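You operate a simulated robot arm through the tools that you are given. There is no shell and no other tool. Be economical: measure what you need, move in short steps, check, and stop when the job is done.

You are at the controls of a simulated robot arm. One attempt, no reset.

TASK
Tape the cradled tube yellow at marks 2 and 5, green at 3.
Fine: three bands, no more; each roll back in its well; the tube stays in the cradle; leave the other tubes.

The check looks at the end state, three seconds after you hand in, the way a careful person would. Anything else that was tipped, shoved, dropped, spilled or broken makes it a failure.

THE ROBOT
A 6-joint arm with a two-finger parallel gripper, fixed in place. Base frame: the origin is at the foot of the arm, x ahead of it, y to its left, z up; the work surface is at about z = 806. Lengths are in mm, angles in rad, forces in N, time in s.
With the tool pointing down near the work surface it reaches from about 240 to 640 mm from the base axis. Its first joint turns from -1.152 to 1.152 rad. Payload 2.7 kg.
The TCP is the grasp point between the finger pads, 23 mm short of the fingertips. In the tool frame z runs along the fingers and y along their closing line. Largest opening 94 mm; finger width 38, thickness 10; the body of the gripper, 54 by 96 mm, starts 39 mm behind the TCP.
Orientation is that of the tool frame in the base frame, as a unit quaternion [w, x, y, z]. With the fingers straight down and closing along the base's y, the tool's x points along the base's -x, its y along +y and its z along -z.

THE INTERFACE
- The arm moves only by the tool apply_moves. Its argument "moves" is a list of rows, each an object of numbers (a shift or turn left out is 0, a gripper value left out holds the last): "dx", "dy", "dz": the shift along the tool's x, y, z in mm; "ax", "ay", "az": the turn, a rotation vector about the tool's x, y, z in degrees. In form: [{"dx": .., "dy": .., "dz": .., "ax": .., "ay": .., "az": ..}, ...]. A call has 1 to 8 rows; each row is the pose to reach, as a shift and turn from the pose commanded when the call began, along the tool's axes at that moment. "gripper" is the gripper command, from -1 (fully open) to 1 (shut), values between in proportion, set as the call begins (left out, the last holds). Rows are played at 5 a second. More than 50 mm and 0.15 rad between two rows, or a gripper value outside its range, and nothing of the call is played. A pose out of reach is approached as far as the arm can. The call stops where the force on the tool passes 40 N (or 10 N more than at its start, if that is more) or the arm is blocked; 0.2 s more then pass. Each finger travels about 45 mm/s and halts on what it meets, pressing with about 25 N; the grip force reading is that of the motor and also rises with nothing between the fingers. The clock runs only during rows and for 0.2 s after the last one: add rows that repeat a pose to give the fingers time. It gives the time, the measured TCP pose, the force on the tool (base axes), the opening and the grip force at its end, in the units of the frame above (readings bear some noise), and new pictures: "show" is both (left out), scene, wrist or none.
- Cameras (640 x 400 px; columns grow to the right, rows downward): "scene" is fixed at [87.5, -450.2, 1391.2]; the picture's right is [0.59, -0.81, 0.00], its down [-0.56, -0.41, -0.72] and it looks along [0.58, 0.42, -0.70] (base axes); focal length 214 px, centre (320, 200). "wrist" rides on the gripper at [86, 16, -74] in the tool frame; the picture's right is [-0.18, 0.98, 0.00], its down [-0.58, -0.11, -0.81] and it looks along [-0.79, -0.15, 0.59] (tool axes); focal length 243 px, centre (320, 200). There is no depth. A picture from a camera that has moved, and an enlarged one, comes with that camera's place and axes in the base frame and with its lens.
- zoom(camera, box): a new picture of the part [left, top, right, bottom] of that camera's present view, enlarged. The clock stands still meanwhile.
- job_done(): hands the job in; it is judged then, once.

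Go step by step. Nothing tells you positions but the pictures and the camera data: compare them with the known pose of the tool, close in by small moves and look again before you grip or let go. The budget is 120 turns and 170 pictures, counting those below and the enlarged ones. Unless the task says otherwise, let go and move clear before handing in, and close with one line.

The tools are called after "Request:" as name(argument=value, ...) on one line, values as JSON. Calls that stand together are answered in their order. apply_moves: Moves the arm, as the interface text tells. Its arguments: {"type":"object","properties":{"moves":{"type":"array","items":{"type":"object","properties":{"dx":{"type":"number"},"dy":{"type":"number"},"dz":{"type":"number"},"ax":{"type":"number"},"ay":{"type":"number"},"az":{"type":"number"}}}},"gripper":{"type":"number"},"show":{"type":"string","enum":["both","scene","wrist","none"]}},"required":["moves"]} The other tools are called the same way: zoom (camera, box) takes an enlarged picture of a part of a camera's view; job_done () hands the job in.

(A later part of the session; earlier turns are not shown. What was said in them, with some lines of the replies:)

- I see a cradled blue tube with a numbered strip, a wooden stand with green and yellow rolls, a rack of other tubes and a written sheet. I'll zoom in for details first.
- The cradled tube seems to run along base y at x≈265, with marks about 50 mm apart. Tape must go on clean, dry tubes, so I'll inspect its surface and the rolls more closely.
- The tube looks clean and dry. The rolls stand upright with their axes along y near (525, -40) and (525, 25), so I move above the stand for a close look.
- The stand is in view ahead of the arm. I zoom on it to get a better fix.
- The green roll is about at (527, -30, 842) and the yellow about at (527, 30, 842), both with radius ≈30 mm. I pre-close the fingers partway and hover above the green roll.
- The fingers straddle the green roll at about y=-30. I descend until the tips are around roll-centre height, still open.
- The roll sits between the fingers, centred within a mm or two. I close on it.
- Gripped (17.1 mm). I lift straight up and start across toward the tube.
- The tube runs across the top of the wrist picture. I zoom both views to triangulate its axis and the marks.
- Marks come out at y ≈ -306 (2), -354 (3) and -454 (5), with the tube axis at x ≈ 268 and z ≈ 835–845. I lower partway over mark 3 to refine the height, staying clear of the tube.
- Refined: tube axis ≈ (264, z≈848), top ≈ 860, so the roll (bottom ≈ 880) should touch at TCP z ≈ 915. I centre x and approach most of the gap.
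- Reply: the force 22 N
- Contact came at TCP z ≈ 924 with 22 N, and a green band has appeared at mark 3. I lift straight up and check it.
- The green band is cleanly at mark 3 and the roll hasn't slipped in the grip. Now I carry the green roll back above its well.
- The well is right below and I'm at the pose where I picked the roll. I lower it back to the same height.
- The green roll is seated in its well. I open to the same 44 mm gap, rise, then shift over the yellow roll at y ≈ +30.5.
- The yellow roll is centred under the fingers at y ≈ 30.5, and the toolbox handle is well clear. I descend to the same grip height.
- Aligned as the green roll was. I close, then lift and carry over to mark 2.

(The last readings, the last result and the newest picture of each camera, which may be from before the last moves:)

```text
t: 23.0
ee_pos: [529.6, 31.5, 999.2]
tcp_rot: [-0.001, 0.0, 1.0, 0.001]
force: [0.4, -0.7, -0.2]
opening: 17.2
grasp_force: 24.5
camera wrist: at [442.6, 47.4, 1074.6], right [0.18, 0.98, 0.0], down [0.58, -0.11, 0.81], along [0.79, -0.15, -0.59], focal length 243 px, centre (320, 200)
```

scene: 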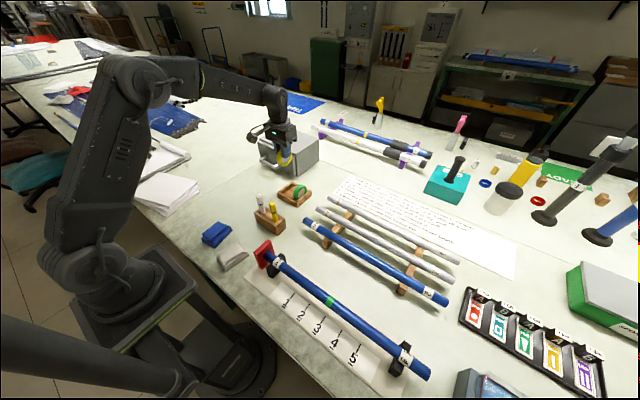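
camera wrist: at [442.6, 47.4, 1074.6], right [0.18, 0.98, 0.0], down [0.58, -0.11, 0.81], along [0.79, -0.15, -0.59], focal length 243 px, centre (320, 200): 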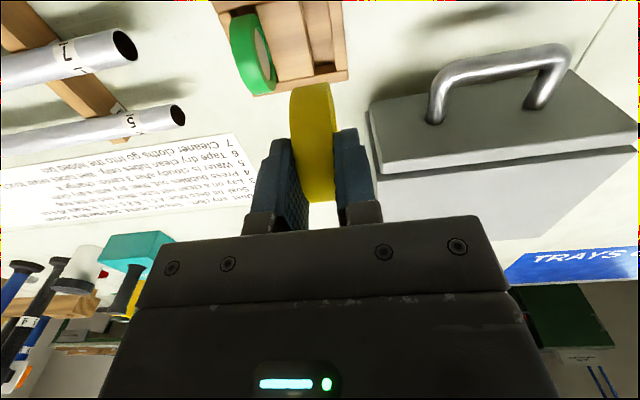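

Yellow roll held and lifted. Now over to mark 2 at (264, -305.5), staying high.

Request:
apply_moves(moves=[{"dx": 26.4, "dy": -33.7}, {"dx": 52.7, "dy": -67.3}, {"dx": 79.1, "dy": -101}, {"dx": 105.4, "dy": -134.6}, {"dx": 131.8, "dy": -168.3}], show="none")

Request:
apply_moves(moves=[{"dx": 26.4, "dy": -33.7}, {"dx": 52.7, "dy": -67.3}, {"dx": 79.1, "dy": -101}, {"dx": 105.4, "dy": -134.6}, {"dx": 131.8, "dy": -168.2}, {"dx": 131.8, "dy": -168.2, "dz": 30}, {"dx": 131.8, "dy": -168.2, "dz": 60}, {"dx": 131.8, "dy": -168.2, "dz": 60}])

Request:
zoom(camera="wrist", box=[190, 0, 450, 160])

```text
t: 24.2
ee_pos: [396.2, -136.3, 999.2]
tcp_rot: [0.0, 0.001, 1.0, -0.001]
force: [0.3, 0.2, -0.9]
opening: 17.5
grasp_force: 25.1
```

```text
t: 26.0
ee_pos: [263.6, -306.4, 940.3]
tcp_rot: [-0.001, 0.0, 1.0, 0.0]
force: [0.7, -0.4, -0.1]
opening: 17.4
grasp_force: 24.5
camera wrist: at [177.5, -289.7, 1015.0], right [0.18, 0.98, 0.0], down [0.58, -0.11, 0.81], along [0.79, -0.15, -0.59], focal length 243 px, centre (320, 200)
```

scene: 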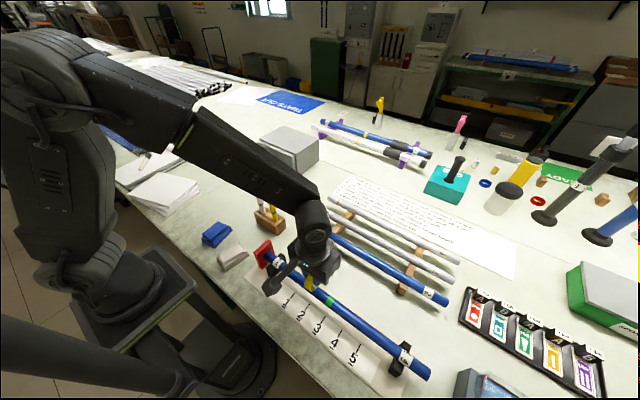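
wrist: 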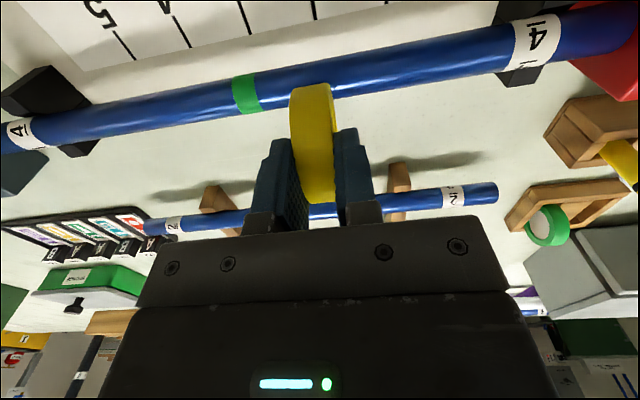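

```text
2.46 times, centred on (320, 80) of wrist
camera zoom: at [177.5, -289.7, 1015.0], right [0.18, 0.98, 0.0], down [0.58, -0.11, 0.81], along [0.79, -0.15, -0.59], focal length 597 px, centre (320, 495)
```

zoom: 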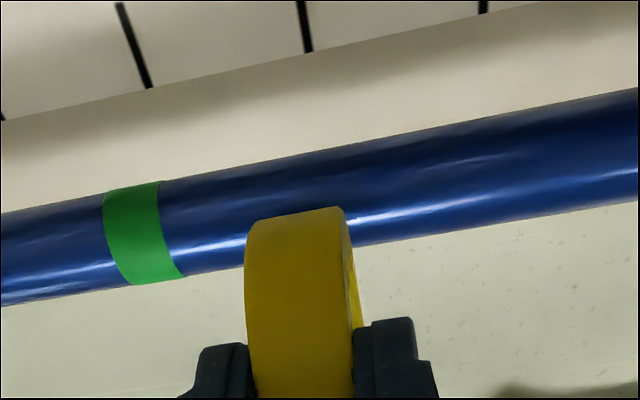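

Mark 2 computes to y ≈ -305, right under the roll. I lower to the same contact height as before.

Request:
apply_moves(moves=[{"dy": 0.5, "dz": 6}, {"dy": 0.5, "dz": 12}, {"dy": 0.5, "dz": 16.5}, {"dy": 0.5, "dz": 16.5}, {"dy": 0.5, "dz": 16.5}], show="wrist")

```text
t: 27.2
ee_pos: [264.7, -305.6, 924.4]
tcp_rot: [0.002, 0.0, 1.0, -0.002]
force: [0.1, 2.0, 21.2]
opening: 17.3
grasp_force: 24.9
camera wrist: at [177.7, -289.5, 999.0], right [0.18, 0.98, 0.0], down [0.58, -0.11, 0.81], along [0.79, -0.15, -0.59], focal length 243 px, centre (320, 200)
```

wrist: 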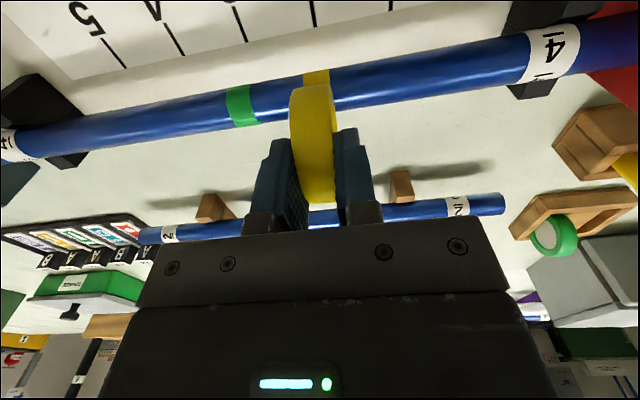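

The yellow band is on at mark 2. I lift well clear, then move along to mark 5.

Request:
apply_moves(moves=[{"dz": -15}, {"dz": -45}, {"dz": -60}, {"dz": -60, "dy": -40}, {"dz": -60, "dy": -80}, {"dz": -60, "dy": -120}, {"dz": -60, "dy": -149}, {"dz": -60, "dy": -149}], show="none")

Request:
apply_moves(moves=[{"dz": 20}, {"dz": 43.5}, {"dz": 43.5}, {"dz": 43.5}])

Request:
zoom(camera="wrist", box=[190, 0, 450, 160])

```text
t: 29.0
ee_pos: [261.8, -454.6, 982.5]
tcp_rot: [0.0, 0.0, 1.0, 0.0]
force: [-0.5, 0.2, -0.2]
opening: 17.3
grasp_force: 24.4
```

```text
t: 30.0
ee_pos: [264.2, -454.6, 938.7]
tcp_rot: [0.0, 0.0, 1.0, 0.0]
force: [-0.9, -0.1, -0.6]
opening: 17.2
grasp_force: 24.9
camera wrist: at [178.6, -438.4, 1014.0], right [0.18, 0.98, 0.0], down [0.58, -0.11, 0.81], along [0.79, -0.15, -0.59], focal length 243 px, centre (320, 200)
```

scene: 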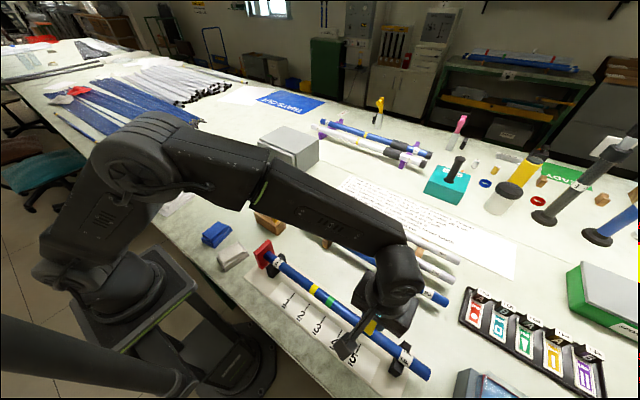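
wrist: 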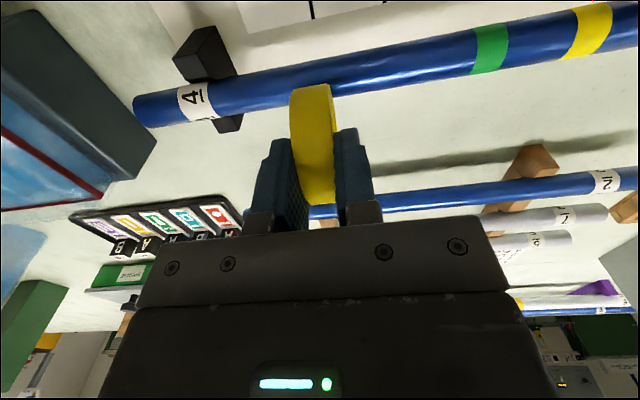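

```text
2.46 times, centred on (320, 80) of wrist
camera zoom: at [178.6, -438.4, 1014.0], right [0.18, 0.98, 0.0], down [0.58, -0.11, 0.81], along [0.79, -0.15, -0.59], focal length 597 px, centre (320, 495)
```

zoom: 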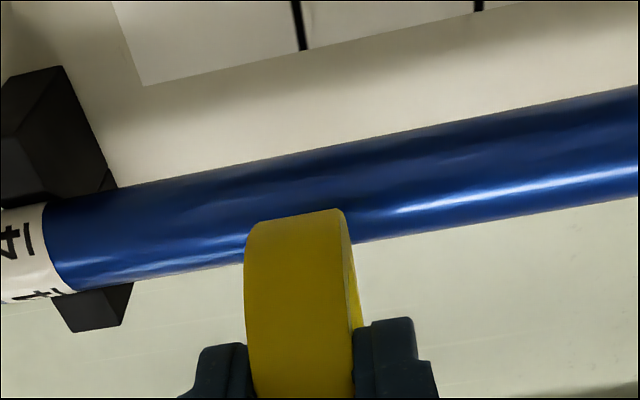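

Mark 5 computes to y ≈ -454.9. I nudge 0.9 mm that way and lower to contact.

Request:
apply_moves(moves=[{"dy": -0.9, "dz": 6}, {"dy": -0.9, "dz": 12}, {"dy": -0.9, "dz": 16.5}, {"dy": -0.9, "dz": 16.5}, {"dy": -0.9, "dz": 16.5}], show="wrist")

```text
t: 31.2
ee_pos: [263.2, -456.4, 924.7]
tcp_rot: [0.0, 0.0, 1.0, 0.0]
force: [0.1, 0.8, 6.4]
opening: 17.5
grasp_force: 24.5
camera wrist: at [178.1, -439.7, 998.8], right [0.18, 0.98, 0.0], down [0.58, -0.11, 0.81], along [0.79, -0.15, -0.59], focal length 243 px, centre (320, 200)
```

wrist: 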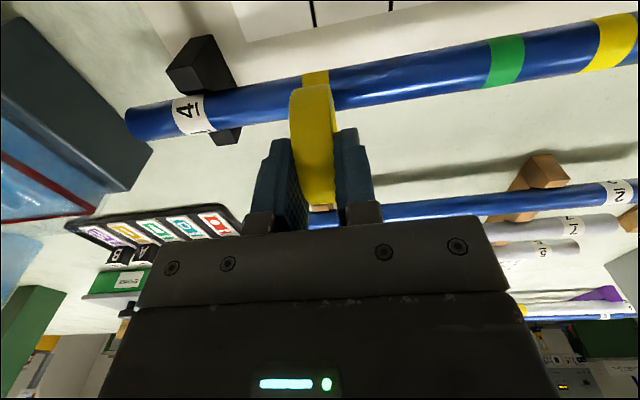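

A band appeared at mark 5 with light contact. I lift and inspect all three bands.

Request:
apply_moves(moves=[{"dz": -15}, {"dz": -45}, {"dz": -76.5}, {"dz": -76.5, "dy": 40}, {"dz": -76.5, "dy": 80}, {"dz": -76.5, "dy": 120}, {"dz": -76.5, "dy": 120}])

Request:
zoom(camera="wrist", box=[60, 0, 500, 160])

Request:
zoom(camera="scene", box=[260, 240, 440, 390])

```text
t: 32.8
ee_pos: [266.0, -334.8, 999.1]
tcp_rot: [-0.001, 0.0, 1.0, 0.0]
force: [0.4, -0.6, -0.7]
opening: 17.3
grasp_force: 25.1
camera wrist: at [179.2, -318.2, 1074.8], right [0.18, 0.98, 0.0], down [0.58, -0.11, 0.81], along [0.79, -0.15, -0.59], focal length 243 px, centre (320, 200)
```

scene: 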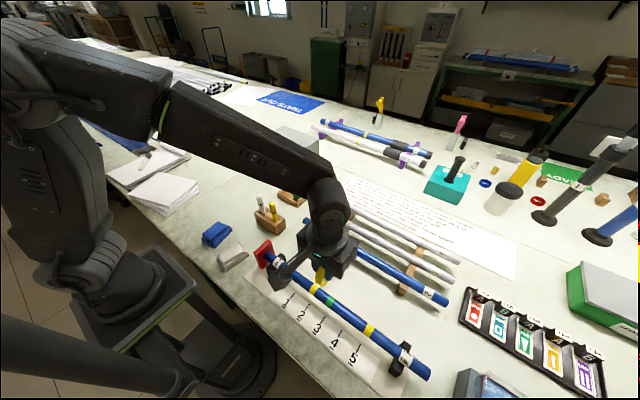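
wrist: 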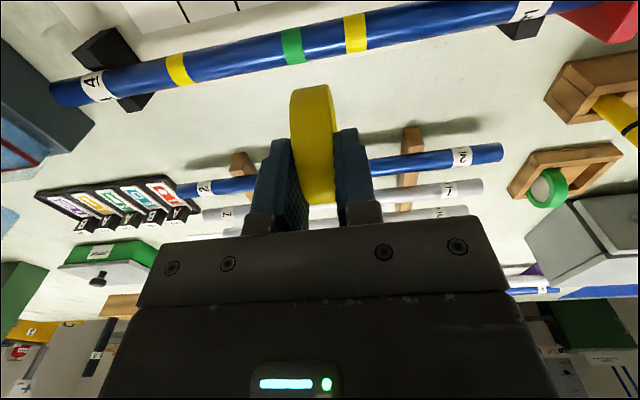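

```text
1.45 times, centred on (280, 80) of wrist
camera zoom: at [179.2, -318.2, 1074.8], right [0.18, 0.98, 0.0], down [0.58, -0.11, 0.81], along [0.79, -0.15, -0.59], focal length 353 px, centre (378, 374)
```

zoom: 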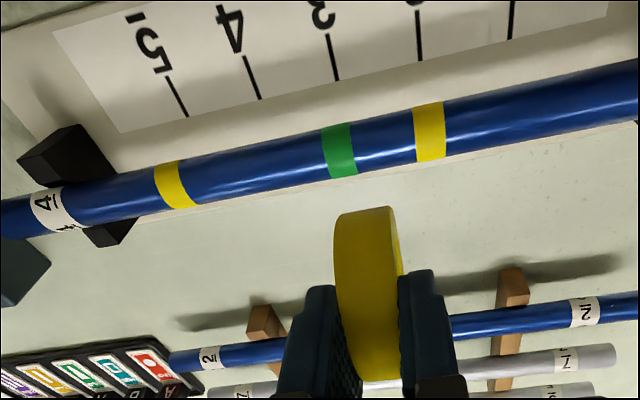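

```text
2.67 times, centred on (350, 315) of scene
camera zoom: at [87.6, -450.2, 1391.2], right [0.59, -0.81, 0.0], down [-0.56, -0.41, -0.72], along [0.58, 0.42, -0.7], focal length 572 px, centre (240, -107)
```

zoom: 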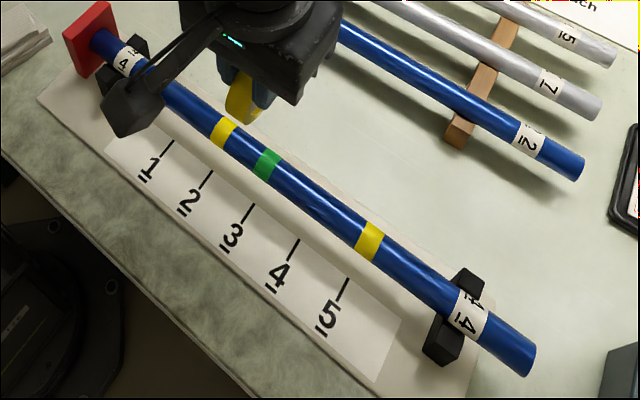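

Three bands, aligned with marks 2, 3 and 5. Now I return the yellow roll to its well.

Request:
apply_moves(moves=[{"dx": -24, "dy": 33.3}, {"dx": -48, "dy": 66.6}, {"dx": -72, "dy": 99.9}, {"dx": -96, "dy": 133.2}, {"dx": -120, "dy": 166.5}, {"dx": -144, "dy": 199.8}], show="none")

Request:
apply_moves(moves=[{"dx": -24, "dy": 33.3}, {"dx": -48, "dy": 66.6}, {"dx": -72, "dy": 99.9}, {"dx": -96, "dy": 133.2}, {"dx": -119.6, "dy": 166.1}, {"dx": -119.6, "dy": 166.1, "dz": 35}, {"dx": -119.6, "dy": 166.1, "dz": 70}, {"dx": -119.6, "dy": 166.1, "dz": 70}])

Request:
zoom(camera="wrist", box=[190, 0, 430, 160])

```text
t: 34.2
ee_pos: [408.9, -135.4, 998.1]
tcp_rot: [-0.001, -0.001, 1.0, 0.001]
force: [0.0, -0.9, 0.2]
opening: 17.2
grasp_force: 25.3
```

```text
t: 36.0
ee_pos: [527.3, 29.2, 931.7]
tcp_rot: [-0.001, -0.001, 1.0, 0.0]
force: [0.5, -1.1, -0.5]
opening: 17.1
grasp_force: 24.7
camera wrist: at [441.6, 46.6, 1006.2], right [0.18, 0.98, 0.0], down [0.58, -0.11, 0.81], along [0.79, -0.15, -0.59], focal length 243 px, centre (320, 200)
```

scene: 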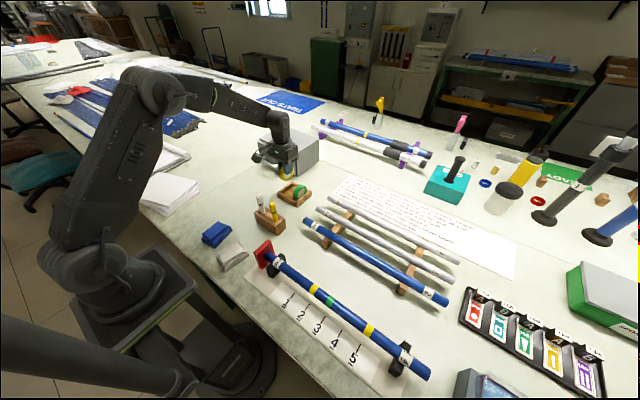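
wrist: 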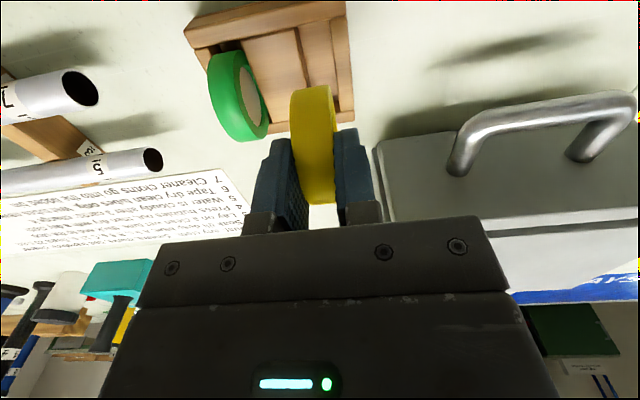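

```text
2.50 times, centred on (310, 80) of wrist
camera zoom: at [441.6, 46.6, 1006.2], right [0.18, 0.98, 0.0], down [0.58, -0.11, 0.81], along [0.79, -0.15, -0.59], focal length 606 px, centre (345, 500)
```

zoom: 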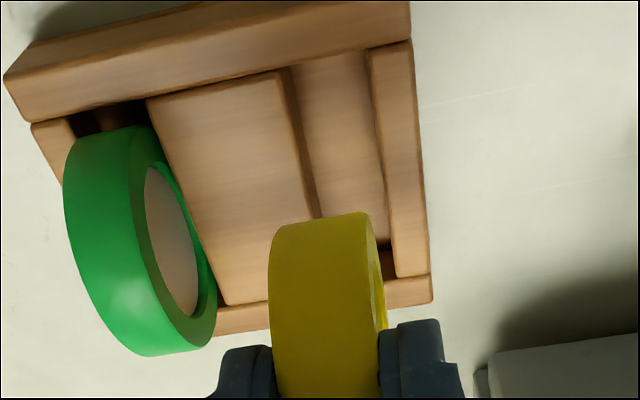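

Over the yellow well. I lower to the pick-up height.

Request:
apply_moves(moves=[{"dz": 20}, {"dz": 35}, {"dz": 45}, {"dz": 53}, {"dz": 59}, {"dz": 63}, {"dz": 63}])

Request:
zoom(camera="wrist", box=[130, 0, 430, 200])

```text
t: 37.6
ee_pos: [527.5, 30.1, 866.5]
tcp_rot: [-0.001, 0.0, 1.0, 0.001]
force: [0.5, 0.5, -0.4]
opening: 17.1
grasp_force: 25.2
camera wrist: at [441.4, 46.9, 941.5], right [0.18, 0.98, 0.0], down [0.58, -0.11, 0.81], along [0.79, -0.15, -0.59], focal length 243 px, centre (320, 200)
```

scene: 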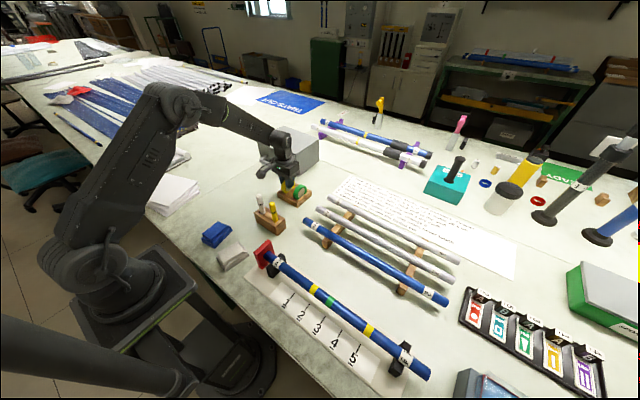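
wrist: 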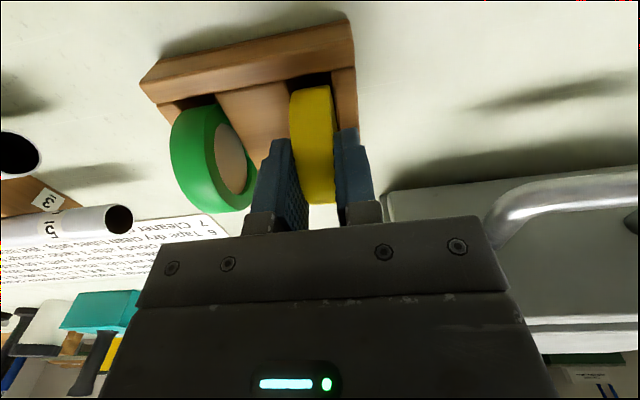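

```text
2.00 times, centred on (280, 100) of wrist
camera zoom: at [441.4, 46.9, 941.5], right [0.18, 0.98, 0.0], down [0.58, -0.11, 0.81], along [0.79, -0.15, -0.59], focal length 485 px, centre (400, 400)
```

zoom: 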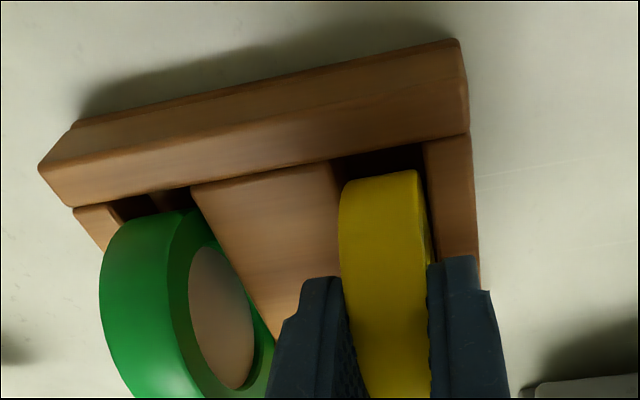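

The yellow roll is in its well. I release it and back straight up.

Request:
apply_moves(moves=[{"dz": 0}, {"dz": 0}, {"dz": 0}, {"dz": 0}, {"dz": -15}, {"dz": -45}, {"dz": -90}, {"dz": -130}], gripper=0.06)

Request:
zoom(camera="scene", box=[250, 130, 350, 220])

Request:
zoom(camera="scene", box=[240, 230, 450, 390])

```text
t: 39.4
ee_pos: [528.6, 31.3, 995.0]
tcp_rot: [0.0, 0.0, 1.0, 0.0]
force: [-0.4, 0.0, -0.7]
opening: 44.1
grasp_force: 0.1
camera wrist: at [442.8, 47.7, 1071.1], right [0.18, 0.98, 0.0], down [0.58, -0.11, 0.81], along [0.79, -0.15, -0.59], focal length 243 px, centre (320, 200)
```

scene: 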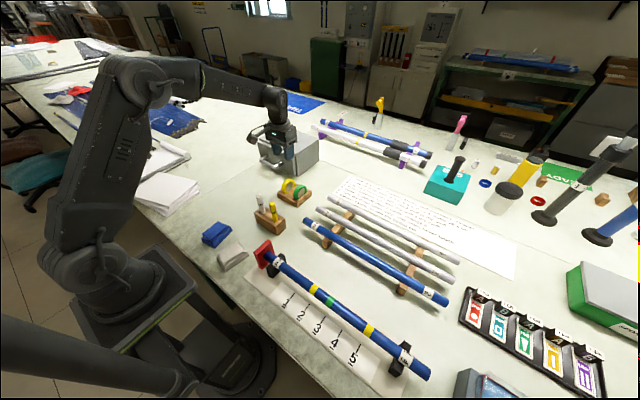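
wrist: 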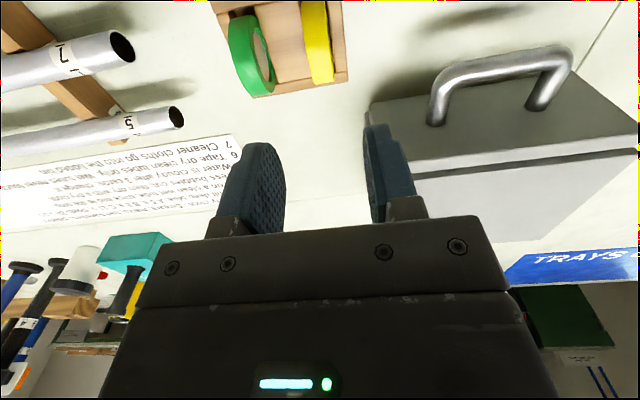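

```text
4.44 times, centred on (300, 175) of scene
camera zoom: at [87.5, -450.2, 1391.2], right [0.59, -0.81, 0.0], down [-0.56, -0.41, -0.72], along [0.58, 0.42, -0.7], focal length 953 px, centre (409, 311)
```

zoom: 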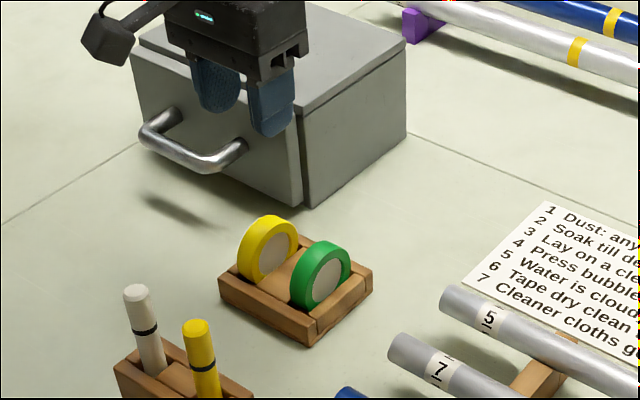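

```text
2.50 times, centred on (345, 310) of scene
camera zoom: at [87.5, -450.2, 1391.2], right [0.59, -0.81, 0.0], down [-0.56, -0.41, -0.72], along [0.58, 0.42, -0.7], focal length 536 px, centre (258, -75)
```

zoom: 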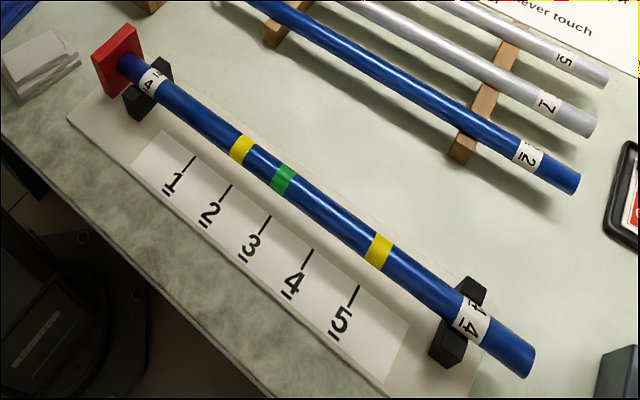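

The tube is in its cradle with three bands, both rolls are back in their wells, and nothing else has moved. The gripper is clear, so I'm handing in.

Request:
job_done()

```text
The job is handed in.
```

The cradled tube now has yellow bands at marks 2 and 5 and a green band at mark 3. Both rolls are back in their wells, and the other tubes were left untouched.
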